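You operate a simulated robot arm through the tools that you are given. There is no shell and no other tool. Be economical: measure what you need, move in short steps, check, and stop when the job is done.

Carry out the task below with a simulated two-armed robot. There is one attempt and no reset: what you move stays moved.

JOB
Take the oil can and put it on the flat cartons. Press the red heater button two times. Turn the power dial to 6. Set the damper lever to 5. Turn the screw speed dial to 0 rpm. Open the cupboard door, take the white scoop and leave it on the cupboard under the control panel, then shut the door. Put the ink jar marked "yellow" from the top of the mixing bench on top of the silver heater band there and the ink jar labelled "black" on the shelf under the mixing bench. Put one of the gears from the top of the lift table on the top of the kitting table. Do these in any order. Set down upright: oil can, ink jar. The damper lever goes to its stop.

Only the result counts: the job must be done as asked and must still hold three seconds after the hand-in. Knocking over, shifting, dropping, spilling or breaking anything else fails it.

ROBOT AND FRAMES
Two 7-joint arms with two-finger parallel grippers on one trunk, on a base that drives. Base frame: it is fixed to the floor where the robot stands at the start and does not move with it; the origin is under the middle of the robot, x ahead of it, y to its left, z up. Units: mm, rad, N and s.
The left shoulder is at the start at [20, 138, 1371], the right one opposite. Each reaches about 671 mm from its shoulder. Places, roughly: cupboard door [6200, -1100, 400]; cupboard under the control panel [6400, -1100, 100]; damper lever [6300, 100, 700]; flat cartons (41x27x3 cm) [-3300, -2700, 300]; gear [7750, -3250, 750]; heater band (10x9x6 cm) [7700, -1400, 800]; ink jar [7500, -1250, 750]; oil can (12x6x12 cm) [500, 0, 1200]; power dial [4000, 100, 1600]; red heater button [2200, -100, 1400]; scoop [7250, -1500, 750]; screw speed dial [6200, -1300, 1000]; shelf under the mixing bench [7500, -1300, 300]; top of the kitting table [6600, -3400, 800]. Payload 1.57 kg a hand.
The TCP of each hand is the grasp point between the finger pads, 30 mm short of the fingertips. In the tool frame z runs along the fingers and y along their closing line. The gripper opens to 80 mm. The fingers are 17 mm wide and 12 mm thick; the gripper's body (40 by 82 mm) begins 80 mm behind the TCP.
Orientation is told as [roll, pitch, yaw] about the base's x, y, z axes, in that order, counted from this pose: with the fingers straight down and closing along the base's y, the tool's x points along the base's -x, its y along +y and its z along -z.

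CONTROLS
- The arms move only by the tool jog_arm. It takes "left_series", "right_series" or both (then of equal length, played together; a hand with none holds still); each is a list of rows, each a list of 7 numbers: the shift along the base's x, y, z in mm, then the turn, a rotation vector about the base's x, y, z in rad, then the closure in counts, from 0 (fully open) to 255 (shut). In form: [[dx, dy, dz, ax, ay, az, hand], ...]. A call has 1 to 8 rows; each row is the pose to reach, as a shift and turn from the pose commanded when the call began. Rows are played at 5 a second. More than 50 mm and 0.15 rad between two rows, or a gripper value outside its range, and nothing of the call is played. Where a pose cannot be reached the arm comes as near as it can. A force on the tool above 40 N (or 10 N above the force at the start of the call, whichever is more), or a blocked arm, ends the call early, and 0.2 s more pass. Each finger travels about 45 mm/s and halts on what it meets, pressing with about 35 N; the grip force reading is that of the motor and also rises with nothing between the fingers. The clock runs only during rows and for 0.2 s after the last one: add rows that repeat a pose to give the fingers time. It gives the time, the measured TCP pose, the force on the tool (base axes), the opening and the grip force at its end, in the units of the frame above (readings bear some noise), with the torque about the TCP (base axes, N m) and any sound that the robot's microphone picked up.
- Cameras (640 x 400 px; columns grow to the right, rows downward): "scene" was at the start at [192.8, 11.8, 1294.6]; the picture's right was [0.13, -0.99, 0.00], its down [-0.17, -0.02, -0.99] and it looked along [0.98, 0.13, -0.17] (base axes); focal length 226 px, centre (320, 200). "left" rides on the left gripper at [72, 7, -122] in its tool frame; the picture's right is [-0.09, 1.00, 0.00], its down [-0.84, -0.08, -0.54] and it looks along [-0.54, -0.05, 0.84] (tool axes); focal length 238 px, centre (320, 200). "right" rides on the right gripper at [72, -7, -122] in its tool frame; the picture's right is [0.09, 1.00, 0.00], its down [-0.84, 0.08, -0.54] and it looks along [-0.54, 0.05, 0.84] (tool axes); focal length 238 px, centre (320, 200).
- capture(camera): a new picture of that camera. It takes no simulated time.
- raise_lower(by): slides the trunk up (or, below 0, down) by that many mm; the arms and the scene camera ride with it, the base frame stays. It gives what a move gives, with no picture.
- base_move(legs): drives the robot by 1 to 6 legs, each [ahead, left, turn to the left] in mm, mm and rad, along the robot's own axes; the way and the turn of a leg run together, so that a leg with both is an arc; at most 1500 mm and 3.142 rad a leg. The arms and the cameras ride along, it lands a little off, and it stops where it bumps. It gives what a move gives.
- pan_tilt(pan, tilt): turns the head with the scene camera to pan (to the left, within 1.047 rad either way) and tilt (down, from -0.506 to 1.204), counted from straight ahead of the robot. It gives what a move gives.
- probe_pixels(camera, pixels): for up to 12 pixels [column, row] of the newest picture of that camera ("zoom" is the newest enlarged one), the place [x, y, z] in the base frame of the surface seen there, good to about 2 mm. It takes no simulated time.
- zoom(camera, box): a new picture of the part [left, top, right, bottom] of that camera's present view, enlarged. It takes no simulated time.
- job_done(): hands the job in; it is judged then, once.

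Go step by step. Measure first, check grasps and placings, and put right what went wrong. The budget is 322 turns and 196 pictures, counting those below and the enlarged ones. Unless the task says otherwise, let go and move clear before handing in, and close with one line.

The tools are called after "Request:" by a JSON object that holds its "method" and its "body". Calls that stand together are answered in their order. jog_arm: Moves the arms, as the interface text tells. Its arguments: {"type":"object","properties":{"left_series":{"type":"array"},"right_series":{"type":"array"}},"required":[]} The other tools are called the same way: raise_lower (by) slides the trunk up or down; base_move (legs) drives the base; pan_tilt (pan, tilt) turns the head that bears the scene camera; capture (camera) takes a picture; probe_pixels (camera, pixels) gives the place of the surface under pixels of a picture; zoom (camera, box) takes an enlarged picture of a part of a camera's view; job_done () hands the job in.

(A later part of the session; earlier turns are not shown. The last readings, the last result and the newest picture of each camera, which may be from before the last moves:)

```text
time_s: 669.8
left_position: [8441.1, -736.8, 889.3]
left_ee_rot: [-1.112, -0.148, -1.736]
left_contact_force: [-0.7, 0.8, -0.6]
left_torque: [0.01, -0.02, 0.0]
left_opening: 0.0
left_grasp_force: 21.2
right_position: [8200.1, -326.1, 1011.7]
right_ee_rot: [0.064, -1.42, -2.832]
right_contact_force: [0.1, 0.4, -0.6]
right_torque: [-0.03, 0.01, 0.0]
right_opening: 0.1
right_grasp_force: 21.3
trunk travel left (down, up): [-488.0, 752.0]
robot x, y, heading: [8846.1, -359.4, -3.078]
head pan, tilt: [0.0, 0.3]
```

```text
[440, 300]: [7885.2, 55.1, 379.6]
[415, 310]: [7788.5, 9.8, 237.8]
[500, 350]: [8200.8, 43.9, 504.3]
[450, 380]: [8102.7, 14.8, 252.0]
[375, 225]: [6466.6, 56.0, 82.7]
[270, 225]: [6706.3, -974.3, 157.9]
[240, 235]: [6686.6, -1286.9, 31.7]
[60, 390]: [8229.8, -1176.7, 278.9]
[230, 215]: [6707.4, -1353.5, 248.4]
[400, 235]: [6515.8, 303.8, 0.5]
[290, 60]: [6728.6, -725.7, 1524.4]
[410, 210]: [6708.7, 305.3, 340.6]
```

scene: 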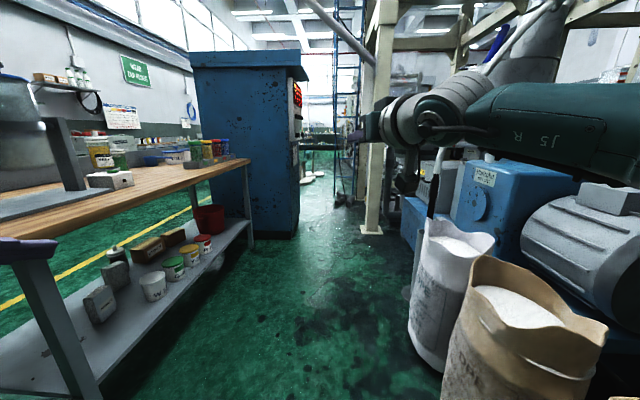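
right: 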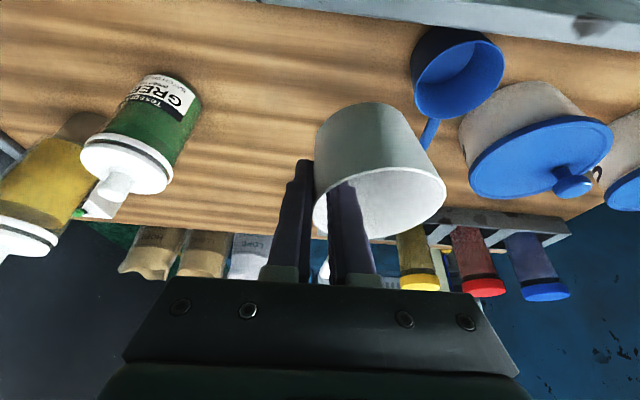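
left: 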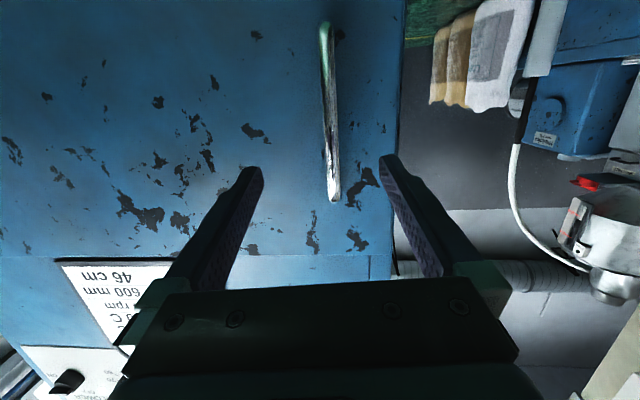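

The corridor between bench and sacks is passable at y≈−560. Drive west through it.

Request:
{"method": "base_move", "body": {"legs": [[0, 205, -0.065], [1450, 0, 0]]}}

Request:
{"method": "base_move", "body": {"legs": [[420, -40, 0]]}}

Request:
{"method": "pan_tilt", "body": {"pan": -0.6, "tilt": 0.35}}

Request:
{"method": "capture", "body": {"camera": "scene"}}

```text
time_s: 678.1
left_position: [7002.8, -935.4, 889.8]
left_ee_rot: [-1.112, -0.146, -1.792]
left_contact_force: [-0.1, 0.0, 0.6]
left_torque: [-0.02, 0.02, 0.0]
left_opening: 0.0
left_grasp_force: 21.1
right_position: [6784.4, -513.7, 1011.6]
right_ee_rot: [0.065, -1.422, -2.886]
right_contact_force: [0.4, 0.3, 0.4]
right_torque: [0.0, 0.02, -0.02]
right_opening: 0.0
right_grasp_force: 21.4
trunk travel left (down, up): [-488.0, 752.0]
robot x, y, heading: [7427.9, -580.8, -3.132]
head pan, tilt: [0.0, 0.3]
```

```text
time_s: 680.0
left_position: [6737.3, -911.1, 887.7]
left_ee_rot: [-1.116, -0.143, -1.794]
left_contact_force: [31.8, -1.4, 16.8]
left_torque: [-0.04, 0.47, 0.13]
left_opening: 0.0
left_grasp_force: 21.2
right_position: [6517.1, -490.2, 1009.0]
right_ee_rot: [0.077, -1.421, -2.902]
right_contact_force: [-0.3, 0.1, 0.4]
right_torque: [-0.02, 0.01, 0.0]
right_opening: 0.0
right_grasp_force: 21.3
trunk travel left (down, up): [-488.0, 752.0]
robot x, y, heading: [7156.8, -553.8, -3.13]
head pan, tilt: [0.0, 0.3]
stopped in leg 1: the force on the tool passed its limit at 266 N (the readings are from after the stop); the commanded pose is now the measured one
```

```text
time_s: 681.0
left_position: [6738.8, -911.4, 886.9]
left_ee_rot: [-1.114, -0.141, -1.796]
left_contact_force: [33.4, -4.1, 12.9]
left_torque: [-0.08, 0.34, 0.14]
left_opening: 0.2
left_grasp_force: 20.9
right_position: [6517.2, -490.2, 1008.9]
right_ee_rot: [0.082, -1.417, -2.91]
right_contact_force: [0.2, 0.5, -0.5]
right_torque: [0.01, -0.05, -0.01]
right_opening: 0.0
right_grasp_force: 21.5
trunk travel left (down, up): [-488.0, 752.0]
robot x, y, heading: [7156.1, -556.6, -3.131]
head pan, tilt: [-0.6, 0.351]
```

```text
42 pictures are left
```

scene: 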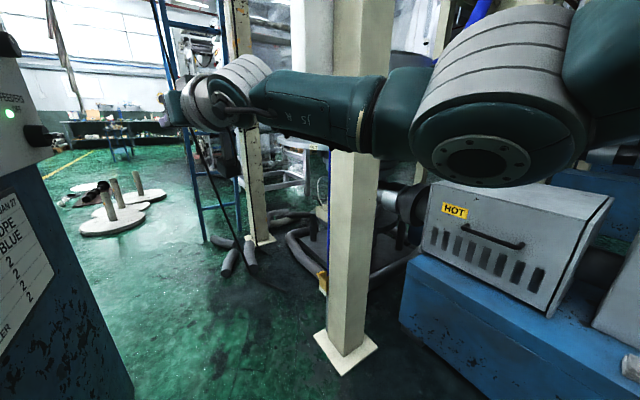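

The left fist touched the cabinet's back. Back off, and measure the post and the HOT box.

Request:
{"method": "probe_pixels", "body": {"camera": "scene", "pixels": [[500, 250], [440, 210], [560, 270], [420, 270], [345, 350], [340, 250], [380, 200], [322, 250], [310, 280], [400, 200], [460, 310]]}}

Request:
{"method": "base_move", "body": {"legs": [[-70, 0, 0]]}}

```text
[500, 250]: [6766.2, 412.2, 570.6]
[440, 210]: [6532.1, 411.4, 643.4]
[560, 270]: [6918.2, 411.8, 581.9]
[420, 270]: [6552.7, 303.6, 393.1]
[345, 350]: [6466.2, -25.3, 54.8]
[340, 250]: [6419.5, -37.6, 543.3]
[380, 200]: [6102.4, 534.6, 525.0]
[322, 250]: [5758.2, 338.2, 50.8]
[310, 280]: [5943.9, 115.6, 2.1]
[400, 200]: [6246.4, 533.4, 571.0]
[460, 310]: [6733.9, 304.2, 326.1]
```

```text
time_s: 682.0
left_position: [6800.0, -909.3, 889.8]
left_ee_rot: [-1.123, -0.143, -1.795]
left_contact_force: [0.4, 0.7, 0.0]
left_torque: [0.0, 0.01, 0.01]
left_opening: 0.1
left_grasp_force: 21.6
right_position: [6580.9, -488.5, 1012.2]
right_ee_rot: [0.062, -1.423, -2.892]
right_contact_force: [0.0, 0.2, -0.5]
right_torque: [0.02, 0.01, -0.01]
right_opening: 0.0
right_grasp_force: 20.7
trunk travel left (down, up): [-488.0, 752.0]
robot x, y, heading: [7228.3, -555.4, -3.135]
head pan, tilt: [-0.6, 0.351]
```

Post: x 6375–6466, y −37…56; open pocket north of it. I'll lower the trunk to damper height and move to about (6900,−240), keeping clear, then look at the lever past the post.

Request:
{"method": "raise_lower", "body": {"by": -270}}

Request:
{"method": "base_move", "body": {"legs": [[0, -290, 0]]}}

Request:
{"method": "base_move", "body": {"legs": [[300, 0, -0.31]]}}

Request:
{"method": "pan_tilt", "body": {"pan": -0.1, "tilt": 0.2}}

Request:
{"method": "capture", "body": {"camera": "scene"}}

```text
time_s: 684.8
left_position: [6799.4, -908.4, 620.7]
left_ee_rot: [-1.125, -0.144, -1.794]
left_contact_force: [-0.9, 0.5, -0.4]
left_torque: [-0.02, -0.02, -0.02]
left_opening: 0.0
left_grasp_force: 21.4
right_position: [6580.6, -485.1, 742.9]
right_ee_rot: [0.06, -1.422, -2.889]
right_contact_force: [-0.7, 1.0, 0.2]
right_torque: [0.03, 0.0, 0.0]
right_opening: 0.0
right_grasp_force: 21.4
trunk travel left (down, up): [-218.0, 1022.0]
robot x, y, heading: [7224.3, -556.8, -3.13]
head pan, tilt: [-0.6, 0.351]
```

```text
time_s: 686.8
left_position: [6797.0, -617.2, 619.6]
left_ee_rot: [-1.122, -0.144, -1.802]
left_contact_force: [0.3, 0.4, -0.9]
left_torque: [-0.02, 0.0, -0.02]
left_opening: 0.1
left_grasp_force: 21.3
right_position: [6578.4, -193.8, 741.5]
right_ee_rot: [0.063, -1.422, -2.893]
right_contact_force: [-1.3, -0.2, 0.1]
right_torque: [0.01, -0.01, 0.0]
right_opening: 0.0
right_grasp_force: 21.3
trunk travel left (down, up): [-218.0, 1022.0]
robot x, y, heading: [7224.9, -267.8, -3.141]
head pan, tilt: [-0.6, 0.351]
```

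```text
time_s: 688.4
left_position: [6533.8, -499.1, 620.5]
left_ee_rot: [-1.124, -0.141, -2.016]
left_contact_force: [-0.2, -0.3, 0.7]
left_torque: [0.0, -0.05, 0.02]
left_opening: 0.0
left_grasp_force: 21.4
right_position: [6410.4, -56.1, 746.1]
right_ee_rot: [0.093, -1.434, -3.107]
right_contact_force: [1.8, -2.7, -1.7]
right_torque: [0.04, 0.02, -0.23]
right_opening: 0.1
right_grasp_force: 21.0
trunk travel left (down, up): [-218.0, 1022.0]
robot x, y, heading: [7019.2, -249.5, 2.931]
head pan, tilt: [-0.6, 0.351]
stopped in leg 1: the force on the tool passed its limit at 70 N (the readings are from after the stop); the commanded pose is now the measured one
```

```text
time_s: 689.3
left_position: [6533.9, -498.3, 620.0]
left_ee_rot: [-1.12, -0.142, -2.015]
left_contact_force: [0.0, 0.5, -0.2]
left_torque: [-0.01, 0.02, 0.01]
left_opening: 0.0
left_grasp_force: 21.5
right_position: [6411.2, -56.4, 746.2]
right_ee_rot: [0.099, -1.435, -3.111]
right_contact_force: [0.1, -5.9, 1.1]
right_torque: [0.15, -0.06, -0.32]
right_opening: 0.0
right_grasp_force: 20.7
trunk travel left (down, up): [-218.0, 1022.0]
robot x, y, heading: [7023.9, -247.3, 2.933]
head pan, tilt: [-0.099, 0.201]
```

```text
41 pictures are left
```

scene: 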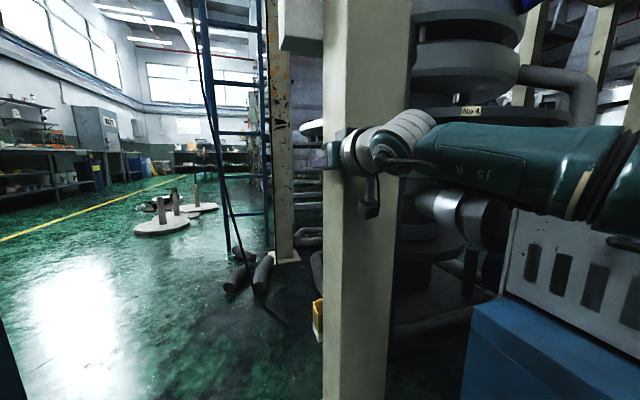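

The hand brushed the post's south face. From the geometry, the lever (south-west face of its plate) must be approached passing south of the post, best with the left arm from about (6760,−345). First back off, and test extending the left arm, which already points forward.

Request:
{"method": "base_move", "body": {"legs": [[-180, 40, 0]]}}

Request:
{"method": "jog_arm", "body": {"left_series": [[-25, 15, 0, 0, 0, 0, 255], [-50, 30, 0, 0, 0, 0, 255], [-75, 45, 5, 0, 0, 0, 255], [-100, 60, 10, 0, 0, 0, 255]]}}

```text
time_s: 690.8
left_position: [6699.0, -573.1, 620.6]
left_ee_rot: [-1.124, -0.142, -2.017]
left_contact_force: [-0.1, -0.3, 0.3]
left_torque: [-0.02, 0.01, 0.01]
left_opening: 0.0
left_grasp_force: 21.0
right_position: [6580.0, -128.4, 745.1]
right_ee_rot: [0.087, -1.436, -3.104]
right_contact_force: [0.0, -0.2, 0.5]
right_torque: [0.06, -0.01, 0.0]
right_opening: 0.1
right_grasp_force: 21.1
trunk travel left (down, up): [-218.0, 1022.0]
robot x, y, heading: [7191.0, -321.7, 2.928]
head pan, tilt: [-0.099, 0.201]
```

```text
time_s: 691.6
left_position: [6656.1, -613.1, 605.7]
left_ee_rot: [-1.124, -0.055, -1.817]
left_contact_force: [0.7, -0.1, 0.3]
left_torque: [0.01, -0.02, -0.03]
left_opening: 0.0
left_grasp_force: 21.3
right_position: [6580.0, -128.9, 744.3]
right_ee_rot: [0.087, -1.433, -3.104]
right_contact_force: [-0.4, 0.4, 0.3]
right_torque: [0.02, 0.0, 0.0]
right_opening: 0.0
right_grasp_force: 21.8
trunk travel left (down, up): [-218.0, 1022.0]
robot x, y, heading: [7193.7, -321.7, 2.928]
head pan, tilt: [-0.099, 0.201]
stopped in row 3 (left hand): the arm was blocked; the commanded pose is now the measured one
```

Extending outward helped (it was folded). Now swing it inward with more radius.

Request:
{"method": "jog_arm", "body": {"left_series": [[-30, 10, 0, 0, 0, 0, 255], [-50, 25, 5, 0, 0, 0, 255], [-65, 50, 10, 0, 0, 0, 255], [-75, 75, 15, 0, 0, 0, 255], [-80, 95, 20, 0, 0, 0, 255]]}}

```text
time_s: 692.1
left_position: [6662.1, -689.5, 584.1]
left_ee_rot: [-1.103, 0.035, -1.594]
left_contact_force: [-0.2, 0.7, 0.2]
left_torque: [-0.01, -0.01, -0.03]
left_opening: 0.0
left_grasp_force: 21.0
left hand out of reach, approached as far as the arm can: row 1, 2
right_position: [6579.1, -129.5, 745.0]
right_ee_rot: [0.088, -1.436, -3.105]
right_contact_force: [-0.2, -0.5, 0.4]
right_torque: [0.0, 0.0, 0.03]
right_opening: 0.0
right_grasp_force: 21.6
trunk travel left (down, up): [-218.0, 1022.0]
robot x, y, heading: [7189.9, -325.7, 2.929]
head pan, tilt: [-0.099, 0.201]
stopped in row 2 (left hand): the arm was blocked; the commanded pose is now the measured one
```

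The left arm's elbow posture is constrained by the odd wrist roll. I'll roll the hand back to normal about its own axis first.

Request:
{"method": "jog_arm", "body": {"left_series": [[0, 0, 0, -0.129, 0.005, -0.065, 255], [0, 0, 0, -0.258, 0.01, -0.13, 255], [0, 0, 0, -0.387, 0.016, -0.195, 255], [0, 0, 0, -0.516, 0.021, -0.26, 255], [0, 0, 0, -0.645, 0.026, -0.325, 255], [0, 0, 0, -0.774, 0.031, -0.39, 255], [0, 0, 0, -0.903, 0.037, -0.455, 255], [0, 0, 0, -1.032, 0.042, -0.52, 255]]}}

```text
time_s: 693.9
left_position: [6669.8, -695.5, 575.1]
left_ee_rot: [-0.688, -0.916, -2.367]
left_contact_force: [-0.2, 0.0, -0.2]
left_torque: [0.0, -0.01, -0.01]
left_opening: 0.1
left_grasp_force: 21.3
right_position: [6580.3, -128.2, 745.7]
right_ee_rot: [0.086, -1.435, -3.105]
right_contact_force: [0.0, 0.2, -0.6]
right_torque: [0.0, -0.01, 0.03]
right_opening: 0.1
right_grasp_force: 21.5
trunk travel left (down, up): [-218.0, 1022.0]
robot x, y, heading: [7193.0, -318.6, 2.933]
head pan, tilt: [-0.099, 0.201]
```

Rolled back freely. Try the inward swing again.

Request:
{"method": "jog_arm", "body": {"left_series": [[-12, 30, 8, 0, 0, 0, 255], [-22, 62, 15, 0, 0, 0, 255], [-30, 96, 22, 0, 0, 0, 255], [-36, 130, 30, 0, 0, 0, 255], [-40, 165, 35, 0, 0, 0, 255], [-44, 200, 40, 0, 0, 0, 255]]}}

```text
time_s: 694.6
left_position: [6678.0, -686.5, 562.5]
left_ee_rot: [-0.678, -0.853, -2.205]
left_contact_force: [-1.1, 0.2, -0.1]
left_torque: [0.01, 0.02, -0.01]
left_opening: 0.0
left_grasp_force: 21.4
right_position: [6579.4, -128.9, 745.7]
right_ee_rot: [0.085, -1.434, -3.101]
right_contact_force: [1.0, 0.2, 1.0]
right_torque: [-0.01, 0.02, -0.02]
right_opening: 0.0
right_grasp_force: 21.5
trunk travel left (down, up): [-218.0, 1022.0]
robot x, y, heading: [7192.6, -322.9, 2.933]
head pan, tilt: [-0.099, 0.201]
stopped in row 3 (left hand): the arm was blocked; the commanded pose is now the measured one
```

Request:
{"method": "pan_tilt", "body": {"pan": 0.75, "tilt": 0.35}}

Request:
{"method": "capture", "body": {"camera": "scene"}}

```text
time_s: 695.8
left_position: [6678.4, -684.1, 563.9]
left_ee_rot: [-0.685, -0.85, -2.199]
left_contact_force: [0.0, 0.5, 0.7]
left_torque: [0.01, 0.01, 0.02]
left_opening: 0.1
left_grasp_force: 21.5
right_position: [6578.3, -129.2, 744.9]
right_ee_rot: [0.086, -1.434, -3.103]
right_contact_force: [-0.2, -0.4, 1.2]
right_torque: [0.05, -0.01, 0.0]
right_opening: 0.0
right_grasp_force: 21.6
trunk travel left (down, up): [-218.0, 1022.0]
robot x, y, heading: [7185.9, -326.1, 2.931]
head pan, tilt: [0.75, 0.351]
```

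```text
40 pictures are left
```

scene: 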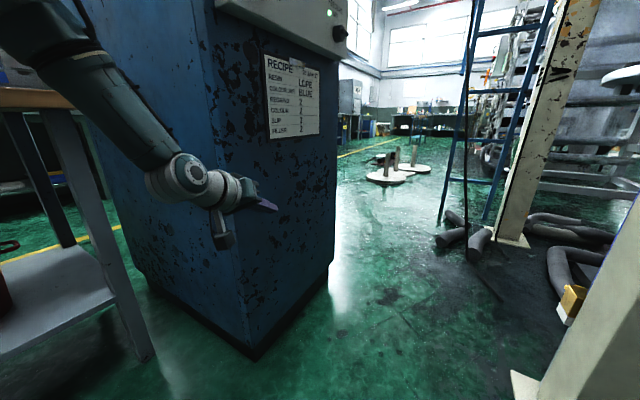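

The posture looks normal; I had kept the hand's azimuth fixed while swinging. I'll swing inward while turning the hand right with it.

Request:
{"method": "jog_arm", "body": {"left_series": [[-6, 5, 5, 0, 0, -0.1, 255], [-14, 25, 10, 0, 0, -0.2, 255], [-24, 55, 15, 0, 0, -0.29, 255], [-36, 92, 20, 0, 0, -0.37, 255], [-48, 130, 25, 0, 0, -0.44, 255], [-60, 168, 30, 0, 0, -0.5, 255], [-72, 206, 35, 0, 0, -0.55, 255], [-84, 244, 40, 0, 0, -0.6, 255]]}}

```text
time_s: 696.6
left_position: [6687.2, -680.7, 552.7]
left_ee_rot: [-0.688, -0.772, -2.353]
left_contact_force: [0.9, 0.4, -0.4]
left_torque: [-0.03, -0.01, -0.01]
left_opening: 0.1
left_grasp_force: 20.9
left hand out of reach, approached as far as the arm can: row 1, 2, 3, 4
right_position: [6579.2, -128.3, 745.2]
right_ee_rot: [0.08, -1.436, -3.099]
right_contact_force: [-0.4, -0.2, -0.4]
right_torque: [0.0, -0.02, -0.02]
right_opening: 0.0
right_grasp_force: 21.9
trunk travel left (down, up): [-218.0, 1022.0]
robot x, y, heading: [7190.9, -325.6, 2.93]
head pan, tilt: [0.75, 0.351]
stopped in row 4 (left hand): the arm was blocked; the commanded pose is now the measured one
```

Request:
{"method": "jog_arm", "body": {"left_series": [[0, 0, 40, 0, 0, 0, 255], [0, 0, 80, 0, 0, 0, 255], [0, 0, 120, 0, 0, 0, 255], [0, 0, 150, 0, 0, 0, 255]]}}

```text
time_s: 697.1
left_position: [6771.3, -701.7, 497.5]
left_ee_rot: [-0.393, -0.601, -2.539]
left_contact_force: [0.2, 0.2, -0.9]
left_torque: [0.01, 0.0, 0.01]
left_opening: 0.0
left_grasp_force: 21.7
right_position: [6580.7, -129.5, 744.7]
right_ee_rot: [0.085, -1.433, -3.1]
right_contact_force: [0.0, 0.4, 0.5]
right_torque: [-0.03, -0.03, 0.02]
right_opening: 0.0
right_grasp_force: 21.2
trunk travel left (down, up): [-218.0, 1022.0]
robot x, y, heading: [7193.7, -321.1, 2.929]
head pan, tilt: [0.75, 0.351]
stopped in row 2 (left hand): the arm was blocked; the commanded pose is now the measured one
```

Request:
{"method": "jog_arm", "body": {"left_series": [[0, 0, 30, 0, 0, 0, 255], [0, 0, 60, 0, 0, 0, 255], [0, 0, 90, 0, 0, 0, 255], [0, 0, 120, 0, 0, 0, 255], [0, 0, 150, 0, 0, 0, 255]]}}

```text
time_s: 697.6
left_position: [6863.5, -726.1, 463.3]
left_ee_rot: [-0.201, -0.412, -2.595]
left_contact_force: [-0.1, 0.0, 0.1]
left_torque: [-0.03, 0.02, 0.03]
left_opening: 0.0
left_grasp_force: 20.9
right_position: [6579.9, -129.9, 745.3]
right_ee_rot: [0.085, -1.433, -3.099]
right_contact_force: [-0.2, 0.3, -0.5]
right_torque: [0.0, 0.0, -0.04]
right_opening: 0.0
right_grasp_force: 21.6
trunk travel left (down, up): [-218.0, 1022.0]
robot x, y, heading: [7187.9, -316.7, 2.927]
head pan, tilt: [0.75, 0.351]
stopped in row 2 (left hand): the arm was blocked; the commanded pose is now the measured one
```

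Request:
{"method": "jog_arm", "body": {"left_series": [[0, -20, 10, 0, 0, 0.03, 255], [10, -40, 40, 0, 0, 0.06, 255], [25, -50, 80, 0, 0, 0.08, 255], [45, -55, 120, 0, 0, 0.1, 255], [55, -60, 160, 0, 0, 0.1, 255], [60, -60, 200, 0, 0, 0.1, 255]]}}

```text
time_s: 698.4
left_position: [7002.7, -776.5, 455.8]
left_ee_rot: [-0.026, -0.15, -2.535]
left_contact_force: [-0.8, -0.1, -0.3]
left_torque: [0.02, -0.01, 0.01]
left_opening: 0.0
left_grasp_force: 22.1
right_position: [6581.1, -129.2, 743.7]
right_ee_rot: [0.082, -1.433, -3.099]
right_contact_force: [-0.1, -0.1, 0.1]
right_torque: [-0.01, 0.0, -0.01]
right_opening: 0.1
right_grasp_force: 21.3
trunk travel left (down, up): [-218.0, 1022.0]
robot x, y, heading: [7191.9, -321.7, 2.926]
head pan, tilt: [0.75, 0.351]
stopped in row 3 (left hand): the arm was blocked; the commanded pose is now the measured one
```

The arm has drifted low at my side, which is actually the free region. From here swing it forward about the shoulder, low, with the hand turning along.

Request:
{"method": "jog_arm", "body": {"left_series": [[-42, 18, 0, 0, 0, -0.13, 255], [-82, 42, 0, 0, 0, -0.26, 255], [-119, 71, 0, 0, 0, -0.39, 255], [-151, 105, 0, 0, 0, -0.52, 255], [-180, 143, 0, 0, 0, -0.65, 255], [-203, 185, 0, 0, 0, -0.78, 255], [-222, 230, 0, 0, 0, -0.91, 255], [-233, 277, 0, 0, 0, -1.04, 255]]}}

```text
time_s: 699.8
left_position: [6858.9, -642.2, 450.7]
left_ee_rot: [-0.104, -0.092, -3.044]
left_contact_force: [0.5, -0.2, 0.1]
left_torque: [-0.03, -0.01, 0.01]
left_opening: 0.0
left_grasp_force: 21.1
left hand out of reach, approached as far as the arm can: row 4, 5, 6, 7
right_position: [6578.9, -129.0, 745.1]
right_ee_rot: [0.082, -1.434, -3.1]
right_contact_force: [-0.1, -0.1, 0.2]
right_torque: [-0.01, -0.05, 0.01]
right_opening: 0.3
right_grasp_force: 21.6
trunk travel left (down, up): [-218.0, 1022.0]
robot x, y, heading: [7190.6, -321.6, 2.93]
head pan, tilt: [0.75, 0.351]
stopped in row 7 (left hand): the arm was blocked; the commanded pose is now the measured one
```

Good progress. Now push forward (more radius) while pitching the hand.

Request:
{"method": "jog_arm", "body": {"left_series": [[-35, 10, 0, 0, 0, -0.05, 255], [-70, 22, 5, 0, 0, -0.1, 255], [-100, 40, 10, 0, 0, -0.15, 255], [-125, 62, 15, 0, 0, -0.2, 255], [-145, 88, 20, 0, 0, -0.25, 255], [-160, 115, 25, 0, 0, -0.3, 255]]}}

```text
time_s: 700.4
left_position: [6848.4, -656.1, 459.5]
left_ee_rot: [-0.17, -0.032, -2.944]
left_contact_force: [-1.0, -0.2, 0.3]
left_torque: [0.0, -0.01, 0.02]
left_opening: 0.0
left_grasp_force: 22.1
left hand out of reach, approached as far as the arm can: row 1, 2, 3
right_position: [6579.4, -129.2, 746.2]
right_ee_rot: [0.085, -1.436, -3.1]
right_contact_force: [-0.1, -0.5, 0.1]
right_torque: [-0.02, 0.0, 0.0]
right_opening: 0.2
right_grasp_force: 21.5
trunk travel left (down, up): [-218.0, 1022.0]
robot x, y, heading: [7192.9, -320.4, 2.932]
head pan, tilt: [0.75, 0.351]
stopped in row 3 (left hand): the arm was blocked; the commanded pose is now the measured one
```

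Request:
{"method": "jog_arm", "body": {"left_series": [[-8, -12, 30, 0, 0, 0, 255], [-20, -20, 60, 0, 0, 0, 255], [-32, -22, 90, 0, 0, 0, 255], [-45, -22, 120, 0, 0, 0, 255], [-58, -20, 150, 0, 0, 0, 255], [-70, -18, 180, 0, 0, 0, 255]]}}

Request:
{"method": "pan_tilt", "body": {"pan": 1.0, "tilt": 0.2}}

Request:
{"method": "capture", "body": {"camera": "scene"}}

```text
time_s: 701.0
left_position: [6907.4, -689.7, 461.2]
left_ee_rot: [-0.08, 0.16, -2.937]
left_contact_force: [-0.2, 0.3, 0.1]
left_torque: [0.0, 0.0, -0.01]
left_opening: 0.0
left_grasp_force: 21.1
right_position: [6579.0, -130.0, 744.3]
right_ee_rot: [0.082, -1.433, -3.1]
right_contact_force: [0.6, 0.0, 0.5]
right_torque: [-0.03, 0.02, -0.01]
right_opening: 0.0
right_grasp_force: 22.0
trunk travel left (down, up): [-218.0, 1022.0]
robot x, y, heading: [7190.2, -322.3, 2.933]
head pan, tilt: [0.75, 0.351]
stopped in row 2 (left hand): the arm was blocked; the commanded pose is now the measured one
```

```text
time_s: 701.8
left_position: [6908.4, -689.2, 460.4]
left_ee_rot: [-0.08, 0.16, -2.942]
left_contact_force: [-0.2, 0.4, -0.4]
left_torque: [0.0, 0.0, 0.0]
left_opening: 0.0
left_grasp_force: 21.3
right_position: [6578.4, -129.4, 744.6]
right_ee_rot: [0.085, -1.435, -3.1]
right_contact_force: [0.6, 0.9, 0.7]
right_torque: [-0.04, 0.0, 0.01]
right_opening: 0.0
right_grasp_force: 21.5
trunk travel left (down, up): [-218.0, 1022.0]
robot x, y, heading: [7193.8, -320.2, 2.932]
head pan, tilt: [1.0, 0.201]
```

```text
39 pictures are left
```

scene: 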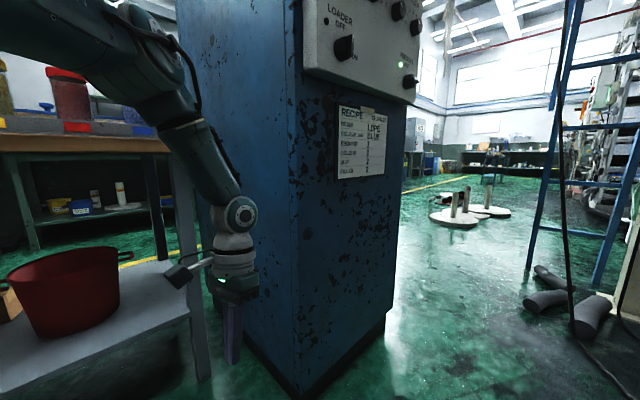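

I see it now: the elbow is up with the forearm hanging down. I'll rotate the forearm about the upper arm (forward-inward and up) to get back to the normal posture.

Request:
{"method": "jog_arm", "body": {"left_series": [[-27, 30, 8, 0, 0, 0, 255], [-54, 60, 21, 0, 0, 0, 255], [-74, 85, 48, 0, 0, 0, 255], [-92, 107, 78, 0, 0, 0, 255], [-100, 120, 122, 0, 0, 0, 255], [-106, 130, 169, 0, 0, 0, 255]]}}

```text
time_s: 702.5
left_position: [6895.0, -643.5, 467.7]
left_ee_rot: [-0.112, 0.248, -2.786]
left_contact_force: [-0.5, -0.3, 0.4]
left_torque: [0.01, 0.01, -0.01]
left_opening: 0.2
left_grasp_force: 21.3
left hand out of reach, approached as far as the arm can: row 1, 2
right_position: [6578.4, -130.3, 744.8]
right_ee_rot: [0.081, -1.434, -3.097]
right_contact_force: [0.4, 0.3, 0.6]
right_torque: [-0.02, 0.01, -0.02]
right_opening: 0.0
right_grasp_force: 21.6
trunk travel left (down, up): [-218.0, 1022.0]
robot x, y, heading: [7190.0, -321.4, 2.934]
head pan, tilt: [1.0, 0.201]
stopped in row 3 (left hand): the arm was blocked; the commanded pose is now the measured one
```

It moves the right way but the wrist resists; I'll let the hand rotate rigidly with the forearm about the upper-arm axis.

Request:
{"method": "jog_arm", "body": {"left_series": [[-28.5, 34.6, 4, 0.093, 0.076, -0.002, 255], [-58.8, 72.3, 13.7, 0.193, 0.158, -0.003, 255], [-88, 108.5, 29.6, 0.294, 0.24, -0.005, 255], [-113.5, 140.3, 49.8, 0.387, 0.315, -0.007, 255], [-137.5, 170, 74.6, 0.48, 0.391, -0.009, 255], [-158.8, 197, 104, 0.572, 0.467, -0.01, 255], [-178, 221.4, 137, 0.665, 0.543, -0.012, 255], [-194.7, 242.3, 174, 0.758, 0.618, -0.014, 255]]}}

```text
time_s: 703.6
left_position: [6850.8, -560.9, 487.6]
left_ee_rot: [-0.419, 0.183, -2.785]
left_contact_force: [0.3, -0.1, -0.9]
left_torque: [0.03, 0.0, 0.02]
left_opening: 0.0
left_grasp_force: 21.0
left hand out of reach, approached as far as the arm can: row 1, 2, 3, 4, 5
right_position: [6579.7, -130.6, 745.2]
right_ee_rot: [0.083, -1.436, -3.099]
right_contact_force: [0.1, -0.4, 1.1]
right_torque: [0.01, 0.01, 0.02]
right_opening: 0.0
right_grasp_force: 21.4
trunk travel left (down, up): [-218.0, 1022.0]
robot x, y, heading: [7188.7, -320.3, 2.937]
head pan, tilt: [1.0, 0.201]
stopped in row 5 (left hand): the arm was blocked; the commanded pose is now the measured one
```

Progress. Repeat the same kind of motion from here.

Request:
{"method": "jog_arm", "body": {"left_series": [[-28, 30, 8, 0.09, 0.07, 0, 255], [-56, 60, 20, 0.18, 0.14, 0, 255], [-82, 88, 38, 0.27, 0.21, 0, 255], [-106, 112, 62, 0.36, 0.28, 0, 255], [-126, 132, 92, 0.45, 0.35, 0, 255], [-142, 148, 126, 0.54, 0.42, 0, 255]]}}

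```text
time_s: 704.3
left_position: [6869.7, -544.4, 488.6]
left_ee_rot: [-0.468, 0.23, -2.788]
left_contact_force: [0.0, 0.6, -0.3]
left_torque: [0.01, -0.02, 0.03]
left_opening: 0.0
left_grasp_force: 21.4
left hand out of reach, approached as far as the arm can: row 1, 2, 3
right_position: [6579.0, -129.2, 746.2]
right_ee_rot: [0.081, -1.435, -3.098]
right_contact_force: [-0.2, -0.2, 0.2]
right_torque: [0.0, 0.0, -0.03]
right_opening: 0.0
right_grasp_force: 21.3
trunk travel left (down, up): [-218.0, 1022.0]
robot x, y, heading: [7190.0, -319.6, 2.934]
head pan, tilt: [1.0, 0.201]
stopped in row 3 (left hand): the arm was blocked; the commanded pose is now the measured one
```

W (the wrist) is limited to my left side in this posture, but that suffices if I face roughly north at the standing point: the left arm then reaches west past the post. I'll set that left-arm pose now (hand pointing forward-left).

Request:
{"method": "jog_arm", "body": {"left_series": [[-15, -24, -10, -0.091, 0.094, 0.05, 255], [-30, -50, -16, -0.183, 0.187, 0.099, 255], [-44, -77, -18, -0.274, 0.281, 0.149, 255], [-57, -105.5, -16, -0.366, 0.374, 0.198, 255], [-68, -135, -9, -0.457, 0.468, 0.248, 255], [-77, -163.5, 2, -0.549, 0.561, 0.297, 255], [-84, -192, 16, -0.64, 0.655, 0.347, 255], [-88, -220.6, 35, -0.731, 0.748, 0.396, 255]]}}

```text
time_s: 705.5
left_position: [6832.4, -696.2, 464.1]
left_ee_rot: [-0.314, -0.331, -2.415]
left_contact_force: [-0.2, 0.0, -0.1]
left_torque: [-0.01, 0.0, 0.02]
left_opening: 0.0
left_grasp_force: 21.1
right_position: [6578.4, -130.9, 745.8]
right_ee_rot: [0.079, -1.436, -3.096]
right_contact_force: [-1.3, -0.2, 0.1]
right_torque: [0.02, 0.0, 0.03]
right_opening: 0.0
right_grasp_force: 21.4
trunk travel left (down, up): [-218.0, 1022.0]
robot x, y, heading: [7197.1, -322.9, 2.934]
head pan, tilt: [1.0, 0.201]
stopped in row 6 (left hand): the arm was blocked; the commanded pose is now the measured one
```

Most of that worked. Now turn the hand further left/up to point sideways.

Request:
{"method": "jog_arm", "body": {"left_series": [[3, -28, 14, -0.123, 0.046, 0.061, 255], [7, -58, 32, -0.247, 0.092, 0.123, 255], [12, -90, 53, -0.37, 0.137, 0.184, 255], [18, -124, 76, -0.493, 0.183, 0.245, 255], [24, -158, 101, -0.617, 0.229, 0.307, 255], [31, -192, 126, -0.74, 0.275, 0.368, 255], [31, -192, 126, -0.74, 0.275, 0.368, 255]]}}

```text
time_s: 706.5
left_position: [6928.7, -831.6, 491.4]
left_ee_rot: [-0.134, -0.656, -2.046]
left_contact_force: [0.8, 0.3, -0.1]
left_torque: [0.02, -0.02, -0.02]
left_opening: 0.0
left_grasp_force: 21.3
left hand out of reach, approached as far as the arm can: row 4
right_position: [6579.8, -129.9, 745.3]
right_ee_rot: [0.085, -1.433, -3.099]
right_contact_force: [-0.9, -0.3, 0.0]
right_torque: [0.0, 0.0, 0.01]
right_opening: 0.1
right_grasp_force: 20.9
trunk travel left (down, up): [-218.0, 1022.0]
robot x, y, heading: [7194.1, -319.9, 2.934]
head pan, tilt: [1.0, 0.201]
stopped in row 4 (left hand): the arm was blocked; the commanded pose is now the measured one
```

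Left hand now points left-forward-down at my side. Fold the right hand down so it won't sweep into anything when I turn.

Request:
{"method": "jog_arm", "body": {"right_series": [[15, 0, -38, 0, -0.146, 0, 255], [36, 0, -73, 0, -0.292, 0, 255], [60, 0, -107, 0, -0.438, 0, 255], [89, 0, -139, 0, -0.584, 0, 255], [121, 0, -167, 0, -0.73, 0, 255], [158, 0, -191, 0, -0.876, 0, 255], [196, 0, -211, 0, -1.02, 0, 255]]}}

Request:
{"method": "raise_lower", "body": {"by": 140}}

Request:
{"method": "base_move", "body": {"legs": [[0, 0, -0.76]]}}

Request:
{"method": "base_move", "body": {"legs": [[0, 0, -0.77]]}}

```text
time_s: 708.1
left_position: [6929.1, -829.9, 492.1]
left_ee_rot: [-0.137, -0.658, -2.044]
left_contact_force: [-0.4, -0.1, 0.3]
left_torque: [-0.01, 0.02, -0.02]
left_opening: 0.0
left_grasp_force: 21.2
right_position: [6777.8, -128.8, 534.8]
right_ee_rot: [0.123, -0.411, -3.136]
right_contact_force: [0.3, 0.5, -0.2]
right_torque: [-0.03, 0.0, -0.03]
right_opening: 0.0
right_grasp_force: 21.4
trunk travel left (down, up): [-218.0, 1022.0]
robot x, y, heading: [7191.8, -324.5, 2.93]
head pan, tilt: [1.0, 0.201]
```

```text
time_s: 709.8
left_position: [6929.5, -829.2, 632.8]
left_ee_rot: [-0.138, -0.659, -2.041]
left_contact_force: [-0.4, -0.9, -1.0]
left_torque: [0.02, 0.0, 0.0]
left_opening: 0.2
left_grasp_force: 21.6
right_position: [6777.1, -129.5, 672.3]
right_ee_rot: [0.122, -0.414, -3.135]
right_contact_force: [0.2, -0.7, -0.4]
right_torque: [-0.01, -0.01, -0.02]
right_opening: 0.3
right_grasp_force: 21.1
trunk travel left (down, up): [-358.0, 882.0]
robot x, y, heading: [7190.3, -324.6, 2.931]
head pan, tilt: [1.0, 0.201]
```

```text
time_s: 712.2
left_position: [6649.9, -510.1, 632.0]
left_ee_rot: [-0.138, -0.658, -2.799]
left_contact_force: [0.2, 0.0, 0.7]
left_torque: [0.01, 0.0, -0.02]
left_opening: 0.2
left_grasp_force: 21.0
right_position: [7022.7, 102.4, 674.1]
right_ee_rot: [0.123, -0.414, 2.391]
right_contact_force: [0.4, -0.6, 0.2]
right_torque: [0.0, 0.0, -0.02]
right_opening: 0.0
right_grasp_force: 21.2
trunk travel left (down, up): [-358.0, 882.0]
robot x, y, heading: [7191.7, -322.1, 2.17]
head pan, tilt: [1.0, 0.201]
```

```text
time_s: 714.6
left_position: [6667.8, -87.6, 633.2]
left_ee_rot: [-0.139, -0.658, 2.729]
left_contact_force: [0.1, 0.3, 0.4]
left_torque: [0.0, -0.01, -0.04]
left_opening: 0.2
left_grasp_force: 21.7
right_position: [7361.0, 102.6, 675.5]
right_ee_rot: [0.122, -0.413, 1.633]
right_contact_force: [-0.5, -0.5, -0.3]
right_torque: [0.02, 0.0, -0.01]
right_opening: 0.1
right_grasp_force: 20.7
trunk travel left (down, up): [-358.0, 882.0]
robot x, y, heading: [7189.9, -321.3, 1.422]
head pan, tilt: [1.0, 0.201]
```

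Heading ≈1.42 with the left hand leading west. Move to about (6775,−345) in two steps.

Request:
{"method": "base_move", "body": {"legs": [[-50, 250, 0]]}}

Request:
{"method": "base_move", "body": {"legs": [[-30, 155, 0]]}}

Request:
{"method": "pan_tilt", "body": {"pan": 0.95, "tilt": 0.3}}

Request:
{"method": "capture", "body": {"camera": "scene"}}

```text
time_s: 716.4
left_position: [6407.0, -97.2, 633.5]
left_ee_rot: [-0.138, -0.658, 2.727]
left_contact_force: [-0.3, -1.0, -0.6]
left_torque: [0.02, 0.03, 0.04]
left_opening: 0.1
left_grasp_force: 20.8
right_position: [7100.9, 93.2, 675.4]
right_ee_rot: [0.123, -0.414, 1.63]
right_contact_force: [-0.9, 0.0, -0.3]
right_torque: [0.02, 0.0, 0.01]
right_opening: 0.0
right_grasp_force: 21.3
trunk travel left (down, up): [-358.0, 882.0]
robot x, y, heading: [6928.7, -331.4, 1.413]
head pan, tilt: [1.0, 0.201]
```

```text
time_s: 717.9
left_position: [6250.5, -98.7, 632.9]
left_ee_rot: [-0.138, -0.656, 2.722]
left_contact_force: [0.8, -0.3, 0.2]
left_torque: [0.04, 0.0, -0.02]
left_opening: 0.1
left_grasp_force: 21.3
right_position: [6944.0, 88.6, 674.7]
right_ee_rot: [0.122, -0.414, 1.626]
right_contact_force: [0.1, 1.6, -0.2]
right_torque: [-0.01, -0.01, 0.01]
right_opening: 0.2
right_grasp_force: 20.8
trunk travel left (down, up): [-358.0, 882.0]
robot x, y, heading: [6776.3, -332.6, 1.408]
head pan, tilt: [1.0, 0.201]
```

```text
time_s: 718.5
left_position: [6250.5, -99.0, 632.1]
left_ee_rot: [-0.137, -0.656, 2.723]
left_contact_force: [0.0, -0.5, -0.2]
left_torque: [0.05, 0.03, 0.0]
left_opening: 0.0
left_grasp_force: 21.5
right_position: [6944.0, 88.4, 675.0]
right_ee_rot: [0.121, -0.414, 1.627]
right_contact_force: [1.1, 0.2, 0.4]
right_torque: [0.02, -0.02, 0.0]
right_opening: 0.0
right_grasp_force: 20.7
trunk travel left (down, up): [-358.0, 882.0]
robot x, y, heading: [6769.7, -334.6, 1.412]
head pan, tilt: [0.949, 0.3]
```

```text
38 pictures are left
```

scene: 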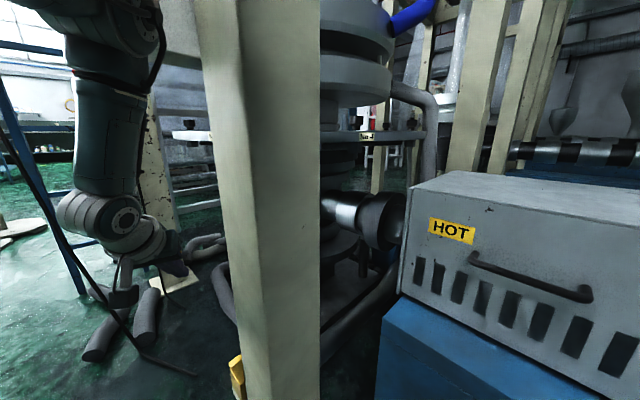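

The post hides the plate; use the left-hand camera.

Request:
{"method": "capture", "body": {"camera": "left"}}

```text
37 pictures are left
```

left: 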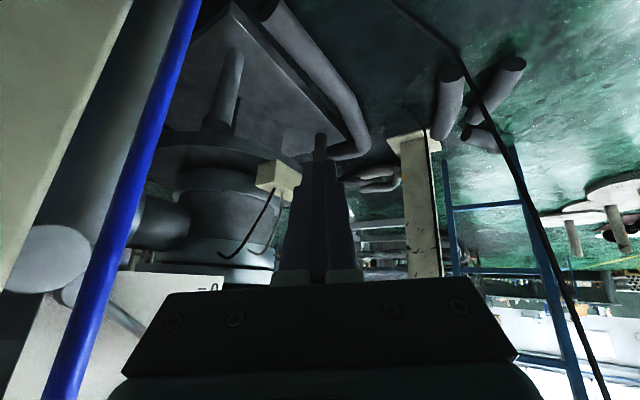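

Request:
{"method": "probe_pixels", "body": {"camera": "left", "pixels": [[45, 258], [80, 200], [110, 150], [180, 310], [210, 288], [110, 330], [130, 330], [70, 290], [90, 250], [60, 390], [160, 360], [20, 100]]}}

Request:
{"method": "zoom", "body": {"camera": "left", "box": [0, 150, 240, 400]}}

```text
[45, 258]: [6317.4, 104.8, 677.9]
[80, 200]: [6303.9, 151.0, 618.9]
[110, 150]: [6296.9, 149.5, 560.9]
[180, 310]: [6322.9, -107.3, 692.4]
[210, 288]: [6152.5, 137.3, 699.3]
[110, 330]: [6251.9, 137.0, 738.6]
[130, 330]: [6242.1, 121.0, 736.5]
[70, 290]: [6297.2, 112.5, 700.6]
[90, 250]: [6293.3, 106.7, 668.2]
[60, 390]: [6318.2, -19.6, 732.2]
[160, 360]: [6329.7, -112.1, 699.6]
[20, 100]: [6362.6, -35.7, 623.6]
```

```text
1.60 times, centred on (120, 275) of left
```

zoom: 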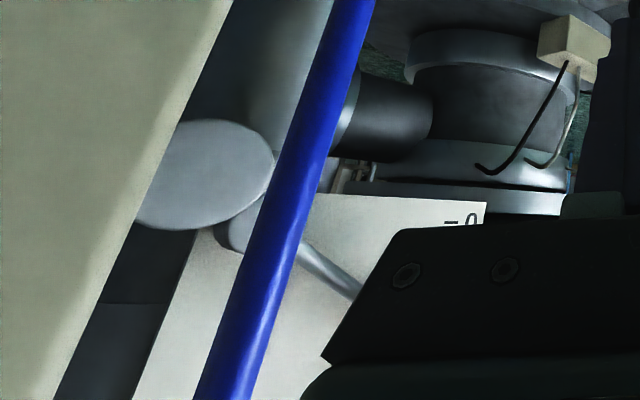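

The plate (y≈137) and the lever's hub (≈(6305,110,690)) are partly seen. Raise the trunk 150 mm so the hand camera looks at the plate squarely.

Request:
{"method": "raise_lower", "body": {"by": 150}}

Request:
{"method": "capture", "body": {"camera": "left"}}

```text
time_s: 720.3
left_position: [6251.2, -99.3, 781.0]
left_ee_rot: [-0.138, -0.656, 2.722]
left_contact_force: [0.2, 0.0, -1.5]
left_torque: [-0.02, 0.01, -0.02]
left_opening: 0.0
left_grasp_force: 21.5
right_position: [6945.9, 86.6, 825.9]
right_ee_rot: [0.122, -0.413, 1.626]
right_contact_force: [-0.3, -0.3, -0.1]
right_torque: [0.04, -0.04, -0.02]
right_opening: 0.1
right_grasp_force: 21.5
trunk travel left (down, up): [-508.0, 732.0]
robot x, y, heading: [6772.1, -336.2, 1.412]
head pan, tilt: [0.949, 0.3]
```

```text
35 pictures are left
```

left: 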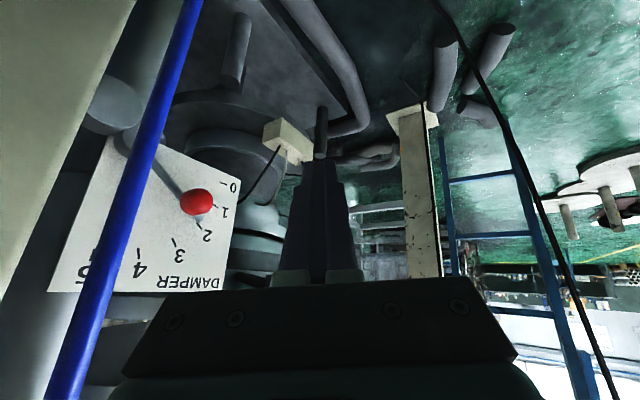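

Now the whole scale is visible (image upside down): the lever runs from a pivot near (133,145) to the red knob at (196,203), pointing at 2. Measure it all.

Request:
{"method": "probe_pixels", "body": {"camera": "left", "pixels": [[196, 203], [190, 200], [160, 172], [145, 158], [130, 142], [105, 105], [224, 187], [214, 208], [199, 227], [175, 242], [137, 256], [85, 265]]}}

Request:
{"method": "zoom", "body": {"camera": "left", "box": [40, 80, 260, 300]}}

```text
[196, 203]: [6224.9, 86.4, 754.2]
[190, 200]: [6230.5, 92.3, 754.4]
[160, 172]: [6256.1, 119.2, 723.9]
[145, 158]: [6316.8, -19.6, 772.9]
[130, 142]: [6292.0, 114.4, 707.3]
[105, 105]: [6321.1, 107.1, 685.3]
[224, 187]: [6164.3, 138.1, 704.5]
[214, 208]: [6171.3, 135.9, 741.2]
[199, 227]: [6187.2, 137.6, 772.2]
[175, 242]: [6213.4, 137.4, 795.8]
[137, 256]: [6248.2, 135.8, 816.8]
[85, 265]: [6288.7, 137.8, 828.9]
```

```text
1.82 times, centred on (150, 190) of left
```

zoom: 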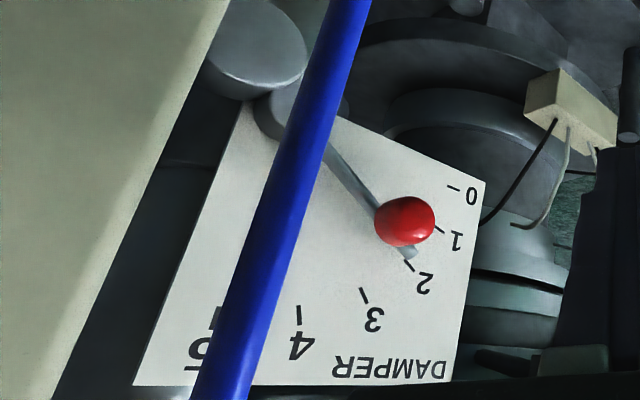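

Clear geometry: pivot (x 6290, z 705), 18° per step, 5 is straight up; the red knob is at ≈(6224, 99, 754), radius 82. I'll push the knob up-and-right with the closed fingertips from its lower-left. First extend the left wrist further west.

Request:
{"method": "jog_arm", "body": {"left_series": [[-25, 5, 15, 0, 0, 0, 255], [-50, 12, 32, 0, 0, 0, 255], [-75, 20, 52, 0, 0, 0, 255], [-100, 30, 75, 0, 0, 0, 255]]}}

```text
time_s: 720.9
left_position: [6196.3, -162.4, 788.6]
left_ee_rot: [0.097, -0.574, 2.603]
left_contact_force: [0.7, 0.4, -0.4]
left_torque: [-0.03, 0.05, 0.06]
left_opening: 0.0
left_grasp_force: 21.6
right_position: [6943.9, 87.3, 824.6]
right_ee_rot: [0.123, -0.414, 1.627]
right_contact_force: [-0.1, 0.9, -0.1]
right_torque: [-0.03, 0.07, 0.02]
right_opening: 0.0
right_grasp_force: 21.3
trunk travel left (down, up): [-508.0, 732.0]
robot x, y, heading: [6773.4, -337.7, 1.412]
head pan, tilt: [0.949, 0.3]
stopped in row 3 (left hand): the arm was blocked; the commanded pose is now the measured one
```

The wrist bends right only when the hand is rolled (thin side horizontal), which is also what I need here. Rotate the hand to point at +y with that roll.

Request:
{"method": "jog_arm", "body": {"left_series": [[8, 25, 2, 0.123, -0.067, 0.015, 255], [15, 50, 6, 0.246, -0.135, 0.03, 255], [22, 76, 15, 0.369, -0.202, 0.046, 255], [29, 101, 26, 0.492, -0.27, 0.061, 255], [34, 124, 41, 0.616, -0.337, 0.076, 255], [39, 146, 57, 0.739, -0.404, 0.091, 255], [41, 166, 78, 0.862, -0.472, 0.106, 255], [43, 184, 100, 0.985, -0.539, 0.122, 255]]}}

```text
time_s: 722.7
left_position: [6239.1, 16.1, 884.4]
left_ee_rot: [-1.07, -0.212, -3.037]
left_contact_force: [0.1, -0.7, 0.1]
left_torque: [0.0, -0.05, 0.01]
left_opening: 0.0
left_grasp_force: 21.3
right_position: [6945.9, 84.1, 822.3]
right_ee_rot: [0.12, -0.409, 1.629]
right_contact_force: [-0.3, 0.5, 0.6]
right_torque: [0.02, -0.01, 0.03]
right_opening: 0.0
right_grasp_force: 21.2
trunk travel left (down, up): [-508.0, 732.0]
robot x, y, heading: [6769.5, -332.6, 1.411]
head pan, tilt: [0.949, 0.3]
```

Excellent — it points at the plate now with the thin side horizontal. Raise the hand 90 mm on the arm (for reach), shift −22 in x, then lower the trunk 240 mm to bring the tip left-below the knob.

Request:
{"method": "jog_arm", "body": {"left_series": [[-8, 0, 30, 0, 0, 0, 255], [-15, 0, 60, 0, 0, 0, 255], [-22, 0, 90, 0, 0, 0, 255], [-22, 0, 90, 0, 0, 0, 255]]}}

Request:
{"method": "raise_lower", "body": {"by": -150}}

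Request:
{"method": "capture", "body": {"camera": "left"}}

```text
time_s: 723.4
left_position: [6261.3, 8.6, 873.0]
left_ee_rot: [-0.984, -0.053, -3.065]
left_contact_force: [-0.3, 0.2, -0.5]
left_torque: [0.0, 0.0, -0.02]
left_opening: 0.0
left_grasp_force: 21.2
right_position: [6941.1, 80.7, 822.7]
right_ee_rot: [0.124, -0.406, 1.633]
right_contact_force: [0.1, 0.7, -0.2]
right_torque: [-0.01, 0.0, 0.0]
right_opening: 0.1
right_grasp_force: 21.0
trunk travel left (down, up): [-508.0, 732.0]
robot x, y, heading: [6771.2, -335.5, 1.419]
head pan, tilt: [0.949, 0.3]
stopped in row 3 (left hand): the arm was blocked; the commanded pose is now the measured one
```

```text
time_s: 725.1
left_position: [6265.1, 20.9, 728.3]
left_ee_rot: [-1.0, -0.049, -3.07]
left_contact_force: [-0.8, -0.9, 0.3]
left_torque: [0.0, 0.0, -0.02]
left_opening: 0.2
left_grasp_force: 20.9
right_position: [6942.6, 87.6, 673.9]
right_ee_rot: [0.121, -0.414, 1.631]
right_contact_force: [0.1, -0.2, -0.6]
right_torque: [-0.01, -0.01, 0.02]
right_opening: 0.0
right_grasp_force: 21.4
trunk travel left (down, up): [-358.0, 882.0]
robot x, y, heading: [6773.0, -334.6, 1.414]
head pan, tilt: [0.949, 0.3]
```

```text
33 pictures are left
```

left: 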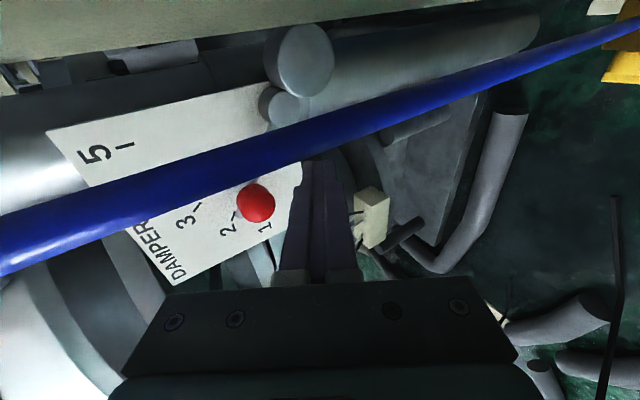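

The arm can't raise further, but by flattening the hand (less downward tilt) and yawing it slightly left, the start point becomes reachable. Rotate about the wrist.

Request:
{"method": "jog_arm", "body": {"left_series": [[-11, 5, 16, 0.073, 0, 0.048, 255], [-22, 10, 31, 0.145, 0, 0.095, 255], [-33, 15, 47, 0.218, 0, 0.143, 255], [-44, 19, 62, 0.29, 0, 0.19, 255], [-44, 19, 62, 0.29, 0, 0.19, 255]]}}

```text
time_s: 726.4
left_position: [6220.1, 38.4, 791.6]
left_ee_rot: [-1.292, -0.001, -2.871]
left_contact_force: [-0.7, -0.2, 0.4]
left_torque: [-0.05, -0.04, 0.0]
left_opening: 0.1
left_grasp_force: 21.5
right_position: [6943.5, 87.2, 675.0]
right_ee_rot: [0.122, -0.413, 1.631]
right_contact_force: [0.0, 0.8, 0.2]
right_torque: [-0.01, -0.01, 0.02]
right_opening: 0.2
right_grasp_force: 21.7
trunk travel left (down, up): [-358.0, 882.0]
robot x, y, heading: [6769.5, -333.0, 1.416]
head pan, tilt: [0.949, 0.3]
```

As commanded. Lower 64 mm, then slide left 9 mm and in 42 mm to sit left-below the knob.

Request:
{"method": "raise_lower", "body": {"by": -64}}

Request:
{"method": "jog_arm", "body": {"left_series": [[-10, 0, 0, 0, 0, 0, 255], [-10, 15, 0, 0, 0, 0, 255], [-10, 30, 0, 0, 0, 0, 255], [-10, 40, 0, 0, 0, 0, 255], [-10, 40, 0, 0, 0, 0, 255]]}}

Request:
{"method": "capture", "body": {"camera": "left"}}

```text
time_s: 727.4
left_position: [6219.8, 37.5, 725.4]
left_ee_rot: [-1.285, -0.004, -2.873]
left_contact_force: [0.3, -0.1, -0.5]
left_torque: [0.07, -0.02, -0.04]
left_opening: 0.3
left_grasp_force: 21.8
right_position: [6942.8, 88.6, 610.4]
right_ee_rot: [0.122, -0.416, 1.63]
right_contact_force: [0.0, 0.4, 0.1]
right_torque: [0.03, 0.01, 0.0]
right_opening: 0.0
right_grasp_force: 20.8
trunk travel left (down, up): [-294.0, 946.0]
robot x, y, heading: [6770.0, -337.8, 1.411]
head pan, tilt: [0.949, 0.3]
```

```text
time_s: 728.5
left_position: [6213.7, 67.1, 721.1]
left_ee_rot: [-1.277, -0.002, -2.874]
left_contact_force: [11.7, -26.8, 10.7]
left_torque: [0.1, -0.62, -1.83]
left_opening: 0.0
left_grasp_force: 20.9
right_position: [6944.4, 79.4, 608.6]
right_ee_rot: [0.119, -0.408, 1.632]
right_contact_force: [0.7, 0.4, 0.8]
right_torque: [0.04, 0.01, 0.02]
right_opening: 0.0
right_grasp_force: 21.4
trunk travel left (down, up): [-294.0, 946.0]
robot x, y, heading: [6774.7, -338.0, 1.42]
head pan, tilt: [0.949, 0.3]
stopped in row 5 (left hand): the force on the tool passed its limit at 41 N (the readings are from after the stop); the commanded pose is now the measured one
```

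```text
32 pictures are left
```

left: 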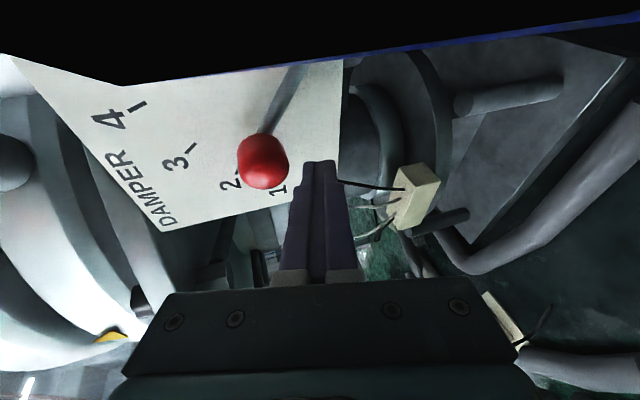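

The hand's camera bracket met the blue rod (≈(6317,−20)). New idea: roll the hand to ≈45° and open the gripper, so that the upper-right finger, offset east, does the pushing while the hand stays west of the rod. Back out and try the roll.

Request:
{"method": "jog_arm", "body": {"left_series": [[0, -20, 0, 0, 0, 0, 255], [0, -45, 0, 0, 0, 0, 255], [0, -60, 0, 0, 0, 0, 255]]}}

Request:
{"method": "jog_arm", "body": {"left_series": [[0, 0, 0, -0.033, 0.12, -0.036, 255], [0, 0, 0, -0.067, 0.241, -0.072, 255], [0, 0, 0, -0.1, 0.361, -0.107, 255], [0, 0, 0, -0.134, 0.482, -0.143, 255], [0, 0, 0, -0.167, 0.602, -0.179, 255], [0, 0, 0, -0.2, 0.722, -0.215, 255]]}}

```text
time_s: 729.3
left_position: [6212.9, 16.8, 723.0]
left_ee_rot: [-1.285, 0.011, -2.878]
left_contact_force: [0.2, 0.8, 0.1]
left_torque: [-0.04, -0.03, 0.03]
left_opening: 0.1
left_grasp_force: 21.2
right_position: [6942.8, 86.9, 610.3]
right_ee_rot: [0.122, -0.413, 1.631]
right_contact_force: [0.3, -0.2, 0.9]
right_torque: [-0.03, -0.01, 0.0]
right_opening: 0.0
right_grasp_force: 21.8
trunk travel left (down, up): [-294.0, 946.0]
robot x, y, heading: [6772.1, -335.0, 1.415]
head pan, tilt: [0.949, 0.3]
```

```text
time_s: 730.7
left_position: [6214.9, 18.2, 722.0]
left_ee_rot: [-1.183, -0.73, 3.139]
left_contact_force: [0.1, -1.2, 1.5]
left_torque: [0.02, 0.02, -0.08]
left_opening: 0.0
left_grasp_force: 20.8
right_position: [6941.7, 86.6, 610.7]
right_ee_rot: [0.123, -0.414, 1.632]
right_contact_force: [0.4, 0.5, 0.8]
right_torque: [0.02, -0.01, 0.02]
right_opening: 0.0
right_grasp_force: 21.6
trunk travel left (down, up): [-294.0, 946.0]
robot x, y, heading: [6771.2, -334.0, 1.415]
head pan, tilt: [0.949, 0.3]
```

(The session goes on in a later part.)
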